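You operate a simulated robot arm through the tools that you are given. There is no shell and no other tool. Be economical: measure what you need, move in short steps, check, and stop when the job is done.

Carry out the task below with a simulated robot arm. There is one attempt and no reset: what you move stays moved.

Task
Take the magenta bottle and put it on the orange tile.

It is judged by the outcome, as a careful person would: the job done as asked, and still so three seconds after it is handed in. It fails if anything else is knocked over, pushed out of place, dropped, spilled or broken.

Robot
A 7-joint arm with a two-finger parallel gripper, fixed in place. Base frame: the origin is at the foot of the arm, x ahead of it, y to its left, z up; the work surface is at about z = 0.8. Lengths are in m, angles in rad, forces in N, time in s.
With the tool pointing down near the work surface it reaches from about 0.24 to 0.68 m from the base axis. Its first joint turns from -1.152 to 1.152 rad. Payload 2.4 kg.
The TCP is the grasp point between the finger pads, 0.03 m short of the fingertips. In the tool frame z runs along the fingers and y along their closing line. Largest opening 0.094 m; finger width 0.028, thickness 0.01; the body of the gripper, 0.05 by 0.096 m, starts 0.055 m behind the TCP.
Orientation is that of the tool frame in the base frame, as [roll, pitch, yaw] about the fixed x, y, z axes, in that order (R = Rz(yaw) Ry(pitch) Rx(roll)). With the fingers straight down and closing along the base's y, the tool's x points along the base's -x, its y along +y and its z along -z.

Tools
- The arm moves only by the tool jog_arm. Its argument "commands" is a list of rows, each a list of 7 numbers: the finger opening in m, from 0 to 0.094, then the shift along the tool's x, y, z in units of 20 mm (1.0 is 20 mm), then the turn, a rotation vector about the tool's x, y, z in units of 6 degrees (1.0 is 6 degrees). In form: [[fingers, tx, ty, tz, wx, wy, wz], ...]. A call has 1 to 8 rows; each row shifts and turns the commanded pose from where the row before left it, along the tool's axes as they then stand. A call with a number of a shift or a turn outside -1 to 1 is refused whole. Each row takes 0.2 s and may step no farther than 0.05 m and 0.15 rad from the row before; otherwise, or with a gripper value out of range, the whole call is refused. Where a pose cannot be reached the arm comes as near as it can. A force on the tool above 40 N (or 10 N above the force at the start of the call, whichever is more), or a blocked arm, ends the call early, and 0.2 s more pass. Each finger travels about 0.153 m/s and halts on what it meets, pressing with about 42 N; the grip force reading is that of the motor and also rises with nothing between the fingers. The clock runs only during rows and for 0.2 s after the last one: add rows that do not move to give the fingers time. The reply holds the time, the measured pose of the TCP, the force on the tool along the base axes, the opening and the grip force, in the units named above and with some noise.
- Cameras (640 x 400 px; columns grow to the right, rows downward): "scene" is fixed at [0.0407, 0.4751, 1.4466]; the picture's right is [-0.73, -0.68, 0.00], its down [-0.38, 0.41, -0.83] and it looks along [0.57, -0.60, -0.56] (base axes); focal length 358 px, centre (320, 200). "wrist" rides on the gripper at [-0.037, 0, -0.058] in the tool frame; the picture's right is [0.00, -1.00, 0.00], its down [0.97, 0.00, -0.24] and it looks along [0.24, 0.00, 0.97] (tool axes); focal length 218 px, centre (320, 200).
- camera(camera): a new picture of that camera. It takes no simulated time.
- point_at(camera, pixels): for up to 12 pixels [column, row] of the newest picture of that camera ("zoom" is the newest enlarged one), the place [x, y, z] in the base frame of the surface seen there, good to about 0.003 m. It takes no simulated time.
- inspect(camera, box): a new picture of the part [left, top, right, bottom] of that camera's present view, enlarged. It takes no simulated time.
- job_done(): hands the job in; it is judged then, once.

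Work in short steps. Measure before you move; look again where a grasp or a placing could have gone wrong, and mend it. You have 60 turns and 20 pictures in all, those below and enlarged ones among them. Open the gripper and draw the arm clear of the work before you hand the job in, unless the task says otherwise; then end with one line.

The tools are called after "Request:" as name(argument=value, ...) on one line, values as JSON. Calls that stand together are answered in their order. jog_arm: Moves the arm, as the interface text tells. Its arguments: {"type":"object","properties":{"commands":{"type":"array","items":{"type":"array","items":{"type":"number"}}}},"required":["commands"]} The other tools are called the same way: camera (camera) takes a picture; point_at (camera, pixels) gives the place of the surface under pixels of a picture; inspect (camera, box) takes an enlarged picture of a part of a camera's view; job_done () hands the job in.

At the start:

```text
time: 0.0
eef_pos: [0.3532, 0.0703, 1.0538]
tool_rot: [-3.141, 0.0, -3.141]
force: [1.3, 0.1, 0.5]
width: 0.0939
grasp_force: 0.0
```

scene: 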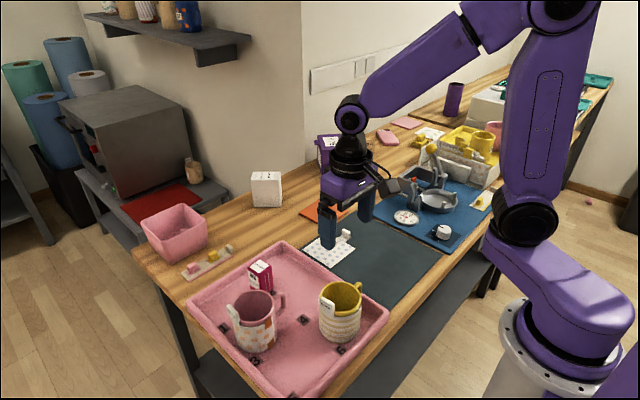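
wrist: 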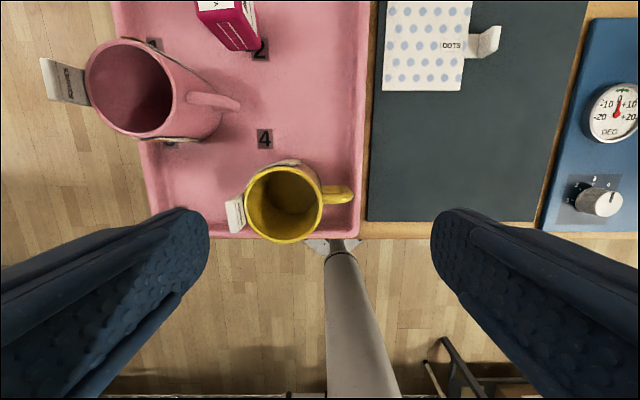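

The scene shows a magenta object near (260,275) in the pink tray and an orange patch near (322,210). I'll enlarge both to identify them.

Request:
inspect(camera="scene", box=[190, 220, 390, 345])

Request:
inspect(camera="scene", box=[240, 120, 400, 220])

```text
3.20 times, centred on (290, 282) of scene
```

zoom: 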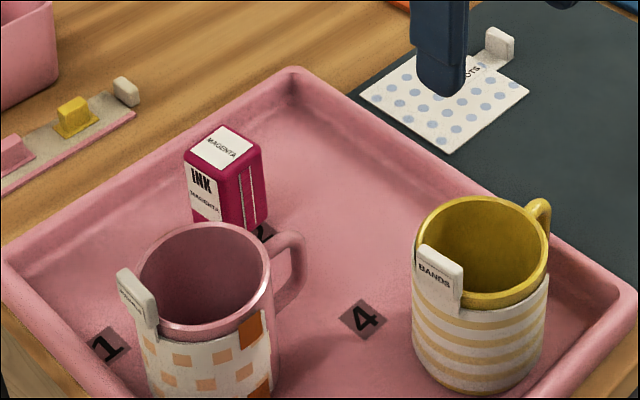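

```text
4.00 times, centred on (320, 170) of scene
```

zoom: 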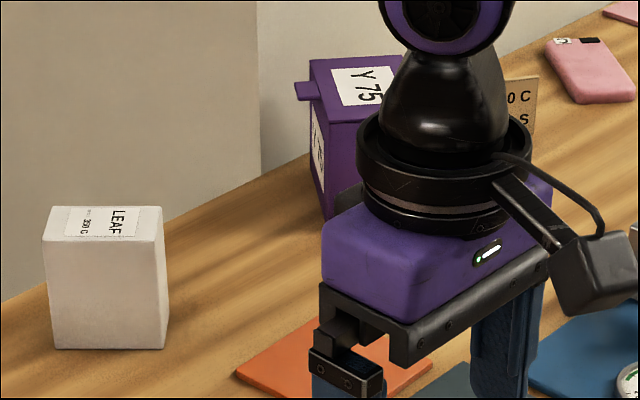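

The magenta ink container (labelled INK MAGENTA) is at about (260,275); the orange tile is behind the gripper at about (320,212). I'll measure both, plus the obstacles around them.

Request:
point_at(camera="scene", pixels=[[250, 266], [259, 260], [270, 265], [261, 271], [254, 282], [267, 285], [305, 213], [316, 207], [322, 219], [266, 315], [345, 290], [287, 250]])

Request:
point_at(camera="wrist", pixels=[[225, 3], [235, 30], [250, 40], [260, 55], [235, 103], [200, 110], [185, 72], [135, 45], [290, 170], [258, 5]])

```text
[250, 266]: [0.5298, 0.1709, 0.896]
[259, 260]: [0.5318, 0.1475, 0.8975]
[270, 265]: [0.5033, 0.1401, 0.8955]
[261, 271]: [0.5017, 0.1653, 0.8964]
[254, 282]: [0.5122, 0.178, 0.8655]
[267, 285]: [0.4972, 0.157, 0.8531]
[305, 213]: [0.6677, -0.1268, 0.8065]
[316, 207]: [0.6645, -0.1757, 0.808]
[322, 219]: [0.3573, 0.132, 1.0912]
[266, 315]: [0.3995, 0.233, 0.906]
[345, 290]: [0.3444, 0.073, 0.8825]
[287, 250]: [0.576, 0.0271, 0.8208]
```

```text
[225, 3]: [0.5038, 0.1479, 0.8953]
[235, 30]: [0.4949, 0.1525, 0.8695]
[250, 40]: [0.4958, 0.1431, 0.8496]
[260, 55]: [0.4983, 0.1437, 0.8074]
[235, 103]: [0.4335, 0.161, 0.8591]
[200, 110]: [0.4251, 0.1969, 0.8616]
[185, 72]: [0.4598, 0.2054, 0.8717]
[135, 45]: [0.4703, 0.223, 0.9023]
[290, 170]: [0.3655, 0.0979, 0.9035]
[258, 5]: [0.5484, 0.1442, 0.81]
```

The ink stands at about (0.515, 0.156), top z≈0.897. I'll move above it at the present height and view its orientation.

Request:
jog_arm(commands=[[0.094, -0.92, 0.53, 0, 0, 0, 0], [0.094, -0.92, 0.53, 0, 0, 0, 0], [0.094, -0.92, 0.53, 0, 0, 0, 0], [0.094, -0.92, 0.53, 0, 0, 0, 0], [0.094, -0.92, 0.53, 0, 0, 0, 0], [0.094, -0.92, 0.53, 0, 0, 0, 0], [0.094, -0.92, 0.53, 0, 0, 0, 0], [0.094, -0.92, 0.53, 0, 0, 0, 0]])

Request:
camera(camera="wrist")

Request:
camera(camera="scene")

```text
time: 1.8
eef_pos: [0.5017, 0.1536, 1.0558]
tool_rot: [3.141, 0.0, -3.141]
force: [-0.4, -0.6, -0.1]
width: 0.0938
grasp_force: 0.0
```

```text
15 pictures are left
```

wrist: 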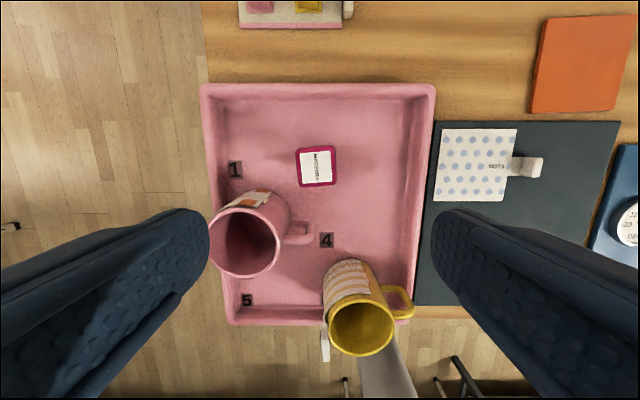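

```text
14 pictures are left
```

scene: 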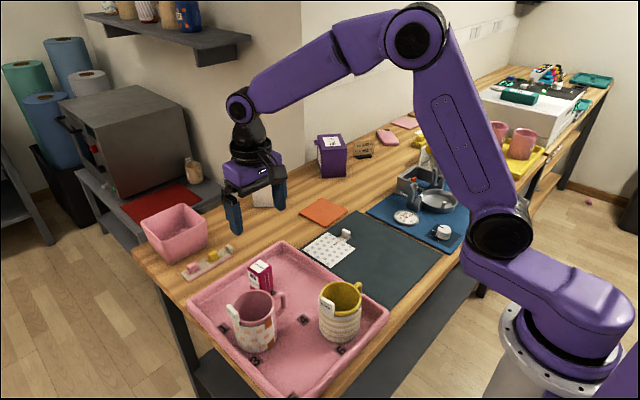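

The ink top is clear at (295-337, 145-188), turned only slightly; the orange tile is at (540-635, 15-115), empty. I'll measure the corners, the mug handle near (300,233), and the tile.

Request:
point_at(camera="wrist", pixels=[[298, 152], [331, 148], [335, 182], [302, 186], [300, 226], [308, 236], [265, 205], [547, 22], [632, 18], [617, 106], [533, 108], [585, 62]])

Request:
inspect(camera="wrist", box=[240, 110, 400, 210])

Request:
point_at(camera="scene", pixels=[[300, 213], [322, 199], [348, 211], [325, 226], [324, 212], [332, 158], [345, 236], [405, 217], [282, 300], [274, 293]])

```text
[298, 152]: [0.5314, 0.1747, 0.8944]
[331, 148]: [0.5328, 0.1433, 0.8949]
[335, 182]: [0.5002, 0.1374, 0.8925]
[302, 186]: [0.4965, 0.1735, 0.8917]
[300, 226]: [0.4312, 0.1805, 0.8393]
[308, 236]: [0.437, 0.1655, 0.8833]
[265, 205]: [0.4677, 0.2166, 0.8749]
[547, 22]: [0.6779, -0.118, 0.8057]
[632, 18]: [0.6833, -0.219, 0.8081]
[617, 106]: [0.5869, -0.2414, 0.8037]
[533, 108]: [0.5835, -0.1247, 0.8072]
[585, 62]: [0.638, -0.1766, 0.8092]
```

```text
4.00 times, centred on (320, 160) of wrist
```

zoom: 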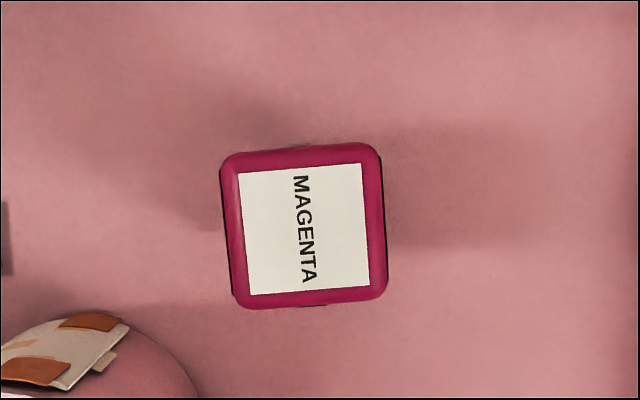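

```text
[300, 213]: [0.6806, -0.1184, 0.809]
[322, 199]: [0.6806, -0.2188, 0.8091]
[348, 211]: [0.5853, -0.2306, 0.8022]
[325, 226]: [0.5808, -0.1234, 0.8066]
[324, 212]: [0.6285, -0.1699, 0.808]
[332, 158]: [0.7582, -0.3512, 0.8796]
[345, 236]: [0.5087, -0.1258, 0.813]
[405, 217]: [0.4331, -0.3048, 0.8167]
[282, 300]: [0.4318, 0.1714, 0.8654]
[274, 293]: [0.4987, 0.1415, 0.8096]
```

The ink is a ~38 mm square column centred at (0.515, 0.157), yawed about +4.8°; the mug stays behind x≈0.475, so closing along y is clear. I align and go part of the way down.

Request:
jog_arm(commands=[[0.094, -0.7, 0.15, 0, 0, 0, 0], [0.094, 0, 0, 0, 0, 0, -0.8], [0.094, 0, 0, 1, 0, 0, 0], [0.094, 0, 0, 1, 0, 0, 0], [0.094, 0, 0, 1, 0, 0, 0], [0.094, 0, 0, 1, 0, 0, 0], [0.094, 0, 0, 1, 0, 0, 0], [0.094, 0, 0, 0, 0, 0, 0]])

Request:
camera(camera="wrist")

```text
time: 3.6
eef_pos: [0.5138, 0.1581, 0.9546]
tool_rot: [3.141, 0.001, -3.056]
force: [-0.5, -0.6, 0.0]
width: 0.094
grasp_force: 0.1
```

```text
12 pictures are left
```

wrist: 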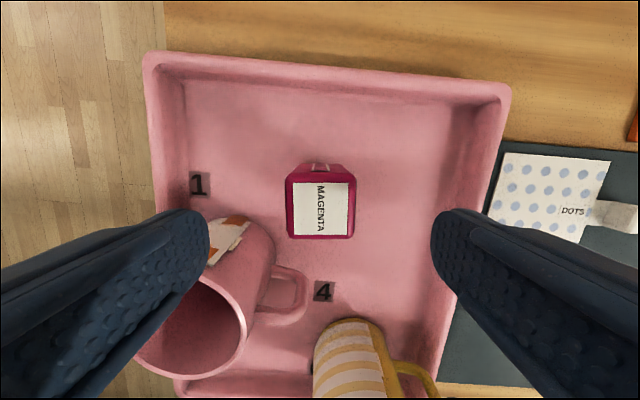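

The ink is square to the fingers and centred at column 320. I check the mug's nearest edge near (225,230) against the left finger's path.

Request:
point_at(camera="wrist", pixels=[[228, 219], [245, 222], [262, 228], [272, 245], [218, 255], [225, 235], [302, 275], [290, 184], [350, 210]])

```text
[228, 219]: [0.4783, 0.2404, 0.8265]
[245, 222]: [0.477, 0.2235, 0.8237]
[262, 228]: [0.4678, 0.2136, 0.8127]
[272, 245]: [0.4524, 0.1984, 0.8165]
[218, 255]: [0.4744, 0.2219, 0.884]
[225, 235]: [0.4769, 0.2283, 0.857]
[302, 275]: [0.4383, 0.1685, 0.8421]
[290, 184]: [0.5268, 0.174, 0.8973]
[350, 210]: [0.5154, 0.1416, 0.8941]
```

The mug's nearest surface is x≈0.478 and the finger's rear edge is about x≈0.496 at y≈0.21, so about 2 cm is free. I go down to z≈0.865 and close.

Request:
jog_arm(commands=[[0.094, 0, 0, 1, 0, 0, 0], [0.094, 0, 0, 1, 0, 0, 0], [0.094, 0, 0, 1, 0, 0, 0], [0.094, 0, 0, 1, 0, 0, 0], [0.094, 0, 0, 0.5, 0, 0, 0], [0.094, 0, 0, 0, 0, 0, 0]])

Request:
jog_arm(commands=[[0.06, 0, 0, 0, 0, 0, 0], [0.02, 0, 0, 0, 0, 0, 0], [0.02, 0, 0, 0, 0, 0, 0], [0.02, 0, 0, 0, 0, 0, 0]])

```text
time: 5.0
eef_pos: [0.5143, 0.1574, 0.8637]
tool_rot: [3.141, 0.0, -3.056]
force: [-0.4, 0.2, -0.4]
width: 0.094
grasp_force: 0.0
```

```text
time: 6.0
eef_pos: [0.5148, 0.1573, 0.8646]
tool_rot: [3.141, -0.001, -3.057]
force: [0.2, 0.1, 0.3]
width: 0.0438
grasp_force: 42.7
```

The fingers stopped at 0.044 m on the ink. I lift 0.14 m straight up.

Request:
jog_arm(commands=[[0.02, 0, 0, -0.5, 0, 0, 0], [0.02, 0, 0, -1, 0, 0, 0], [0.02, 0, 0, -1, 0, 0, 0], [0.02, 0, 0, -1, 0, 0, 0], [0.02, 0, 0, -1, 0, 0, 0], [0.02, 0, 0, -1, 0, 0, 0], [0.02, 0, 0, -1, 0, 0, 0], [0.02, 0, 0, 0, 0, 0, 0]])

Request:
camera(camera="scene")

```text
time: 7.8
eef_pos: [0.5151, 0.1582, 0.9954]
tool_rot: [3.14, -0.001, -3.057]
force: [-0.3, 0.0, -1.5]
width: 0.0438
grasp_force: 41.7
```

```text
11 pictures are left
```

scene: 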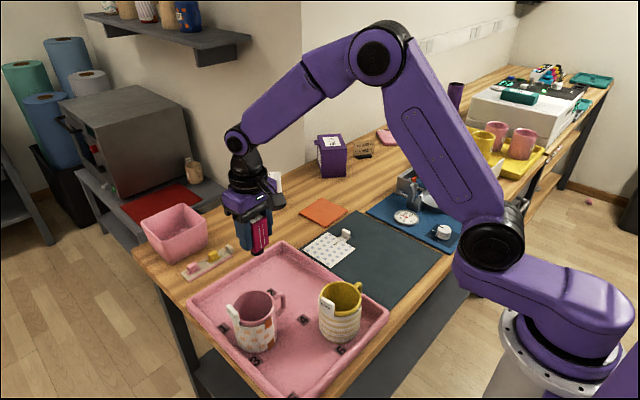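

The ink is held upright with its bottom at about z≈0.94, above all nearby items. The tile centre is (0.632, -0.173); I carry it there at this height, keeping the yaw.

Request:
jog_arm(commands=[[0.02, -0.26, -1, 0, 0, 0, 0], [0.02, -0.26, -1, 0, 0, 0, 0], [0.02, -0.26, -1, 0, 0, 0, 0], [0.02, -0.26, -1, 0, 0, 0, 0], [0.02, -0.26, -1, 0, 0, 0, 0], [0.02, -0.26, -1, 0, 0, 0, 0], [0.02, -0.26, -1, 0, 0, 0, 0], [0.02, -0.26, -1, 0, 0, 0, 0]])

Request:
jog_arm(commands=[[0.02, -0.26, -1, 0, 0, 0, 0], [0.02, -0.26, -1, 0, 0, 0, 0], [0.02, -0.26, -1, 0, 0, 0, 0], [0.02, -0.26, -1, 0, 0, 0, 0], [0.02, -0.26, -1, 0, 0, 0, 0], [0.02, -0.26, -1, 0, 0, 0, 0], [0.02, -0.26, -1, 0, 0, 0, 0], [0.02, -0.26, -1, 0, 0, 0, 0]])

Request:
jog_arm(commands=[[0.02, -0.26, -0.9, 0, 0, 0, 0], [0.02, 0, 0, 0, 0, 0, 0]])

Request:
camera(camera="wrist")

Request:
camera(camera="scene")

```text
time: 9.6
eef_pos: [0.5694, 0.002, 0.9939]
tool_rot: [3.141, -0.001, -3.056]
force: [-0.1, -0.9, -2.1]
width: 0.044
grasp_force: 41.9
```

```text
time: 11.4
eef_pos: [0.6248, -0.1556, 0.9946]
tool_rot: [-3.142, 0.0, -3.058]
force: [0.9, 1.0, -2.1]
width: 0.0441
grasp_force: 41.8
```

```text
time: 12.0
eef_pos: [0.6315, -0.1715, 0.9942]
tool_rot: [-3.141, 0.0, -3.055]
force: [-0.2, -0.1, -2.2]
width: 0.0438
grasp_force: 42.3
```

```text
10 pictures are left
```

wrist: 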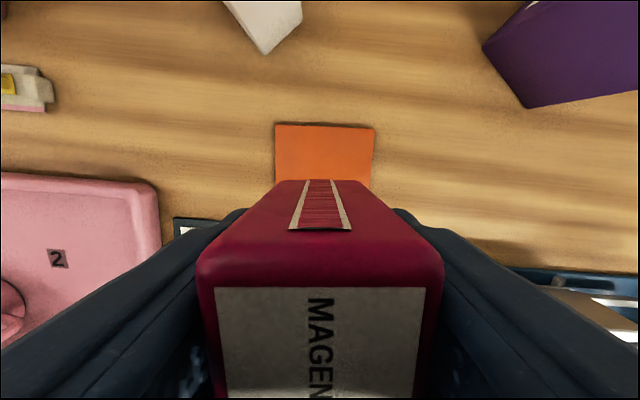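

```text
9 pictures are left
```

scene: 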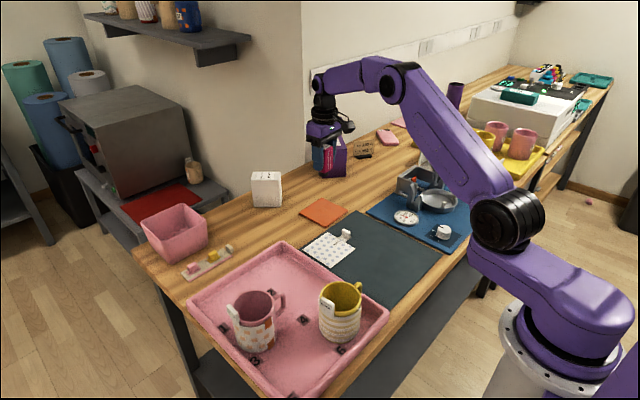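

The ink is in line with the tile (column ~324) and nothing is in the way. I lower to about 1 cm above contact.

Request:
jog_arm(commands=[[0.02, 0, 0, 1, 0, 0, 0], [0.02, 0, 0, 1, 0, 0, 0], [0.02, 0, 0, 1, 0, 0, 0], [0.02, 0, 0, 1, 0, 0, 0], [0.02, 0, 0, 1, 0, 0, 0], [0.02, 0, 0, 0.9, 0, 0, 0], [0.02, 0, 0, 0, 0, 0, 0]])

Request:
inspect(camera="scene", box=[260, 140, 400, 228])

```text
time: 13.6
eef_pos: [0.6307, -0.1707, 0.8765]
tool_rot: [3.14, -0.001, -3.057]
force: [0.1, 1.4, -1.6]
width: 0.0439
grasp_force: 42.2
```

```text
4.55 times, centred on (330, 184) of scene
```

zoom: 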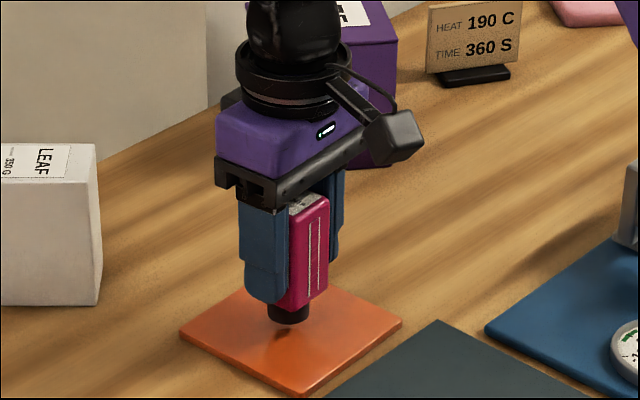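

The ink hangs about 1 cm above the tile centre and has a dark cap at its lower end (288,312). I measure the cap bottom and tile before the last bit.

Request:
point_at(camera="zoom", pixels=[[288, 319], [288, 308], [270, 312], [307, 315], [288, 300], [310, 302], [285, 340], [325, 290], [310, 215], [300, 365], [200, 335], [385, 325]])

Request:
inspect(camera="scene", box=[220, 235, 340, 310])

```text
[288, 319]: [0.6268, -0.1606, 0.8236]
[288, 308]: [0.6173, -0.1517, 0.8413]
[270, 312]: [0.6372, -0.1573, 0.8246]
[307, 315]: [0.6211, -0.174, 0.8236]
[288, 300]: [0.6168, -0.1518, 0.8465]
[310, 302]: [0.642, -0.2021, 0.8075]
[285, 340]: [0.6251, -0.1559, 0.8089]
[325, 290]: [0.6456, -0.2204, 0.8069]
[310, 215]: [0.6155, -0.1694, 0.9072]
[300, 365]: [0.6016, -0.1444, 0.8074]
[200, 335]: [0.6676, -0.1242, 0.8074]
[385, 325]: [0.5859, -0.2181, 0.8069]
```

```text
5.33 times, centred on (280, 272) of scene
```

zoom: 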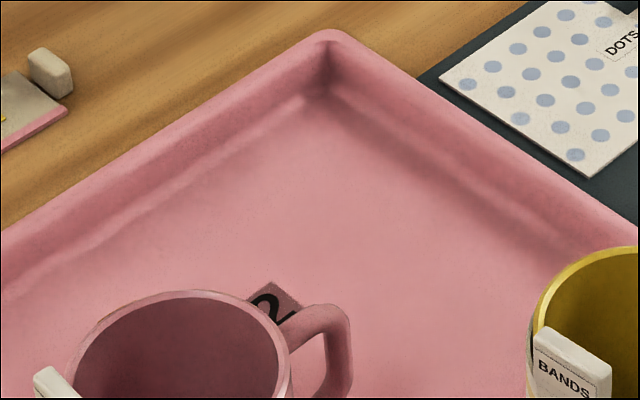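

The tray floor is flat, so the ink stood on its cap there. Cap bottom is about 0.82 and tile top 0.807; I lower in small steps, watching the force.

Request:
jog_arm(commands=[[0.02, 0, 0, 0.25, 0, 0, 0], [0.02, 0, 0, 0.2, 0, 0, 0], [0.02, 0, 0, 0, 0, 0, 0]])

Request:
jog_arm(commands=[[0.02, 0, 0, 0.1, 0, 0, 0], [0.02, 0, 0, 0, 0, 0, 0]])

```text
time: 14.4
eef_pos: [0.6306, -0.1708, 0.8665]
tool_rot: [-3.141, 0.0, -3.059]
force: [0.3, -0.8, -1.2]
width: 0.044
grasp_force: 42.0
```

```text
time: 15.0
eef_pos: [0.6307, -0.1717, 0.8658]
tool_rot: [-3.141, -0.001, -3.057]
force: [0.0, 0.1, -1.7]
width: 0.044
grasp_force: 41.9
```

No contact yet (force still about the load weight). I go on by 1 mm steps.

Request:
jog_arm(commands=[[0.02, 0, 0, 0.05, 0, 0, 0], [0.02, 0, 0, 0, 0, 0, 0]])

Request:
jog_arm(commands=[[0.02, 0, 0, 0.05, 0, 0, 0], [0.02, 0, 0, 0, 0, 0, 0]])

```text
time: 15.6
eef_pos: [0.6308, -0.1725, 0.8647]
tool_rot: [3.141, 0.001, -3.057]
force: [0.1, 0.9, -0.3]
width: 0.0441
grasp_force: 42.5
```

```text
time: 16.2
eef_pos: [0.6312, -0.1715, 0.864]
tool_rot: [-3.141, 0.003, -3.059]
force: [-4.3, 0.9, 10.1]
width: 0.0438
grasp_force: 42.0
```

The force has risen to +10 N: the cap rests on the tile. I ease up about 0.6 mm, then open the fingers gently.

Request:
jog_arm(commands=[[0.02, 0, 0, -0.03, 0, 0, 0], [0.02, 0, 0, 0, 0, 0, 0]])

Request:
jog_arm(commands=[[0.048, 0, 0, 0, 0, 0, 0], [0.055, 0, 0, 0, 0, 0, 0], [0.07, 0, 0, 0, 0, 0, 0], [0.094, 0, 0, 0, 0, 0, 0], [0.094, 0, 0, 0, 0, 0, 0]])

Request:
inspect(camera="scene", box=[260, 140, 400, 228])

```text
time: 16.8
eef_pos: [0.631, -0.1717, 0.8643]
tool_rot: [-3.141, 0.001, -3.059]
force: [-2.6, 0.7, 7.8]
width: 0.044
grasp_force: 42.3
```

```text
time: 18.0
eef_pos: [0.6309, -0.1698, 0.8643]
tool_rot: [3.141, 0.0, -3.057]
force: [0.0, -0.5, -0.3]
width: 0.0938
grasp_force: 0.0
```

```text
4.55 times, centred on (330, 184) of scene
```

zoom: 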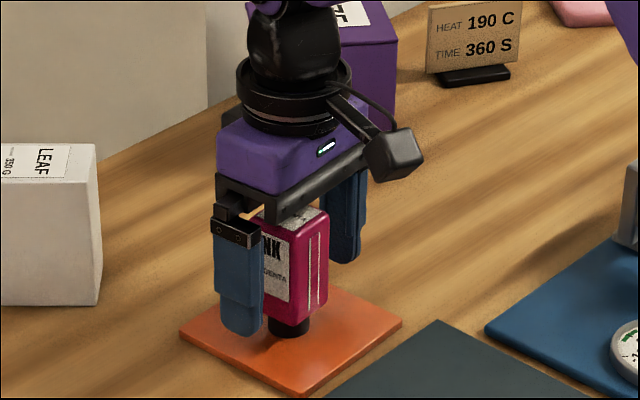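

The ink stands upright on the tile and the fingers are clear on both sides. I raise the arm straight up, then check.

Request:
jog_arm(commands=[[0.094, 0, 0, -0.5, 0, 0, 0], [0.094, 0, 0, -1, 0, 0, 0], [0.094, 0, 0, -1, 0, 0, 0], [0.094, 0, 0, -1, 0, 0, 0], [0.094, 0, 0, -1, 0, 0, 0], [0.094, 0, 0, -1, 0, 0, 0], [0.094, 0, 0, -1, 0, 0, 0], [0.094, 0, 0, -1, 0, 0, 0]])

Request:
jog_arm(commands=[[0.094, 1, 0, 0, 0, 0, 0], [0.094, 1, 0, 0, 0, 0, 0], [0.094, 1, 0, 0, 0, 0, 0], [0.094, 1, 0, 0, 0, 0, 0], [0.094, 1, 0, 0, 0, 0, 0], [0.094, 1, 0, 0, 0, 0, 0], [0.094, 0, 0, 0, 0, 0, 0], [0.094, 0, 0, 0, 0, 0, 0]])

Request:
camera(camera="scene")

Request:
camera(camera="wrist")

```text
time: 19.8
eef_pos: [0.6311, -0.1716, 1.0142]
tool_rot: [-3.141, 0.0, -3.055]
force: [0.5, 0.2, 0.6]
width: 0.0941
grasp_force: 0.0
```

```text
time: 21.6
eef_pos: [0.5116, -0.1823, 1.0133]
tool_rot: [-3.14, 0.001, -3.058]
force: [0.3, 0.6, 0.6]
width: 0.0942
grasp_force: 0.1
```

```text
5 pictures are left
```

scene: 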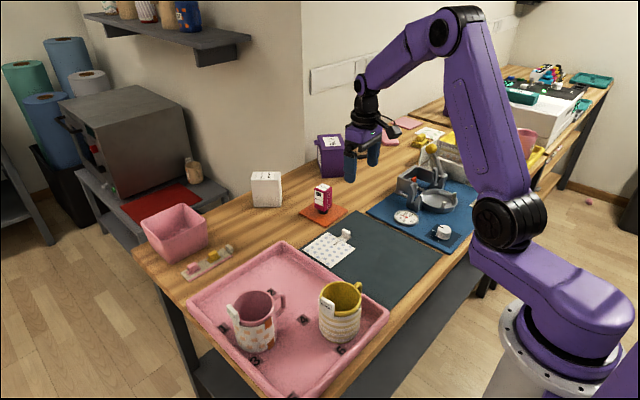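

```text
4 pictures are left
```

wrist: 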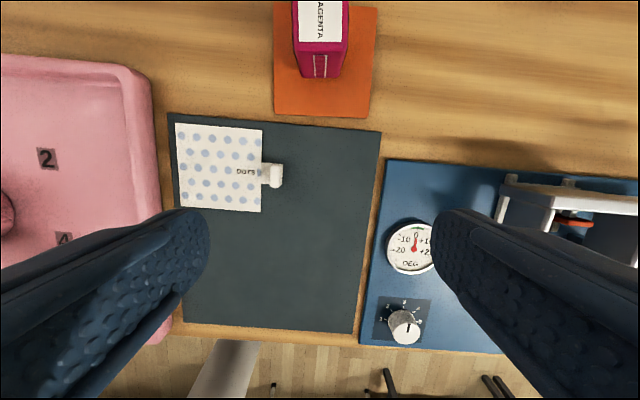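

The ink stands upright at the middle of the orange tile (323,200), everything else is where it was, and the open gripper is clear. I hand it in.

Request:
job_done()

```text
The job is handed in.
```

The magenta ink bottle is standing upright, cap down as it stood in the tray, near the centre of the orange tile; nothing else was moved, and the open gripper is clear.
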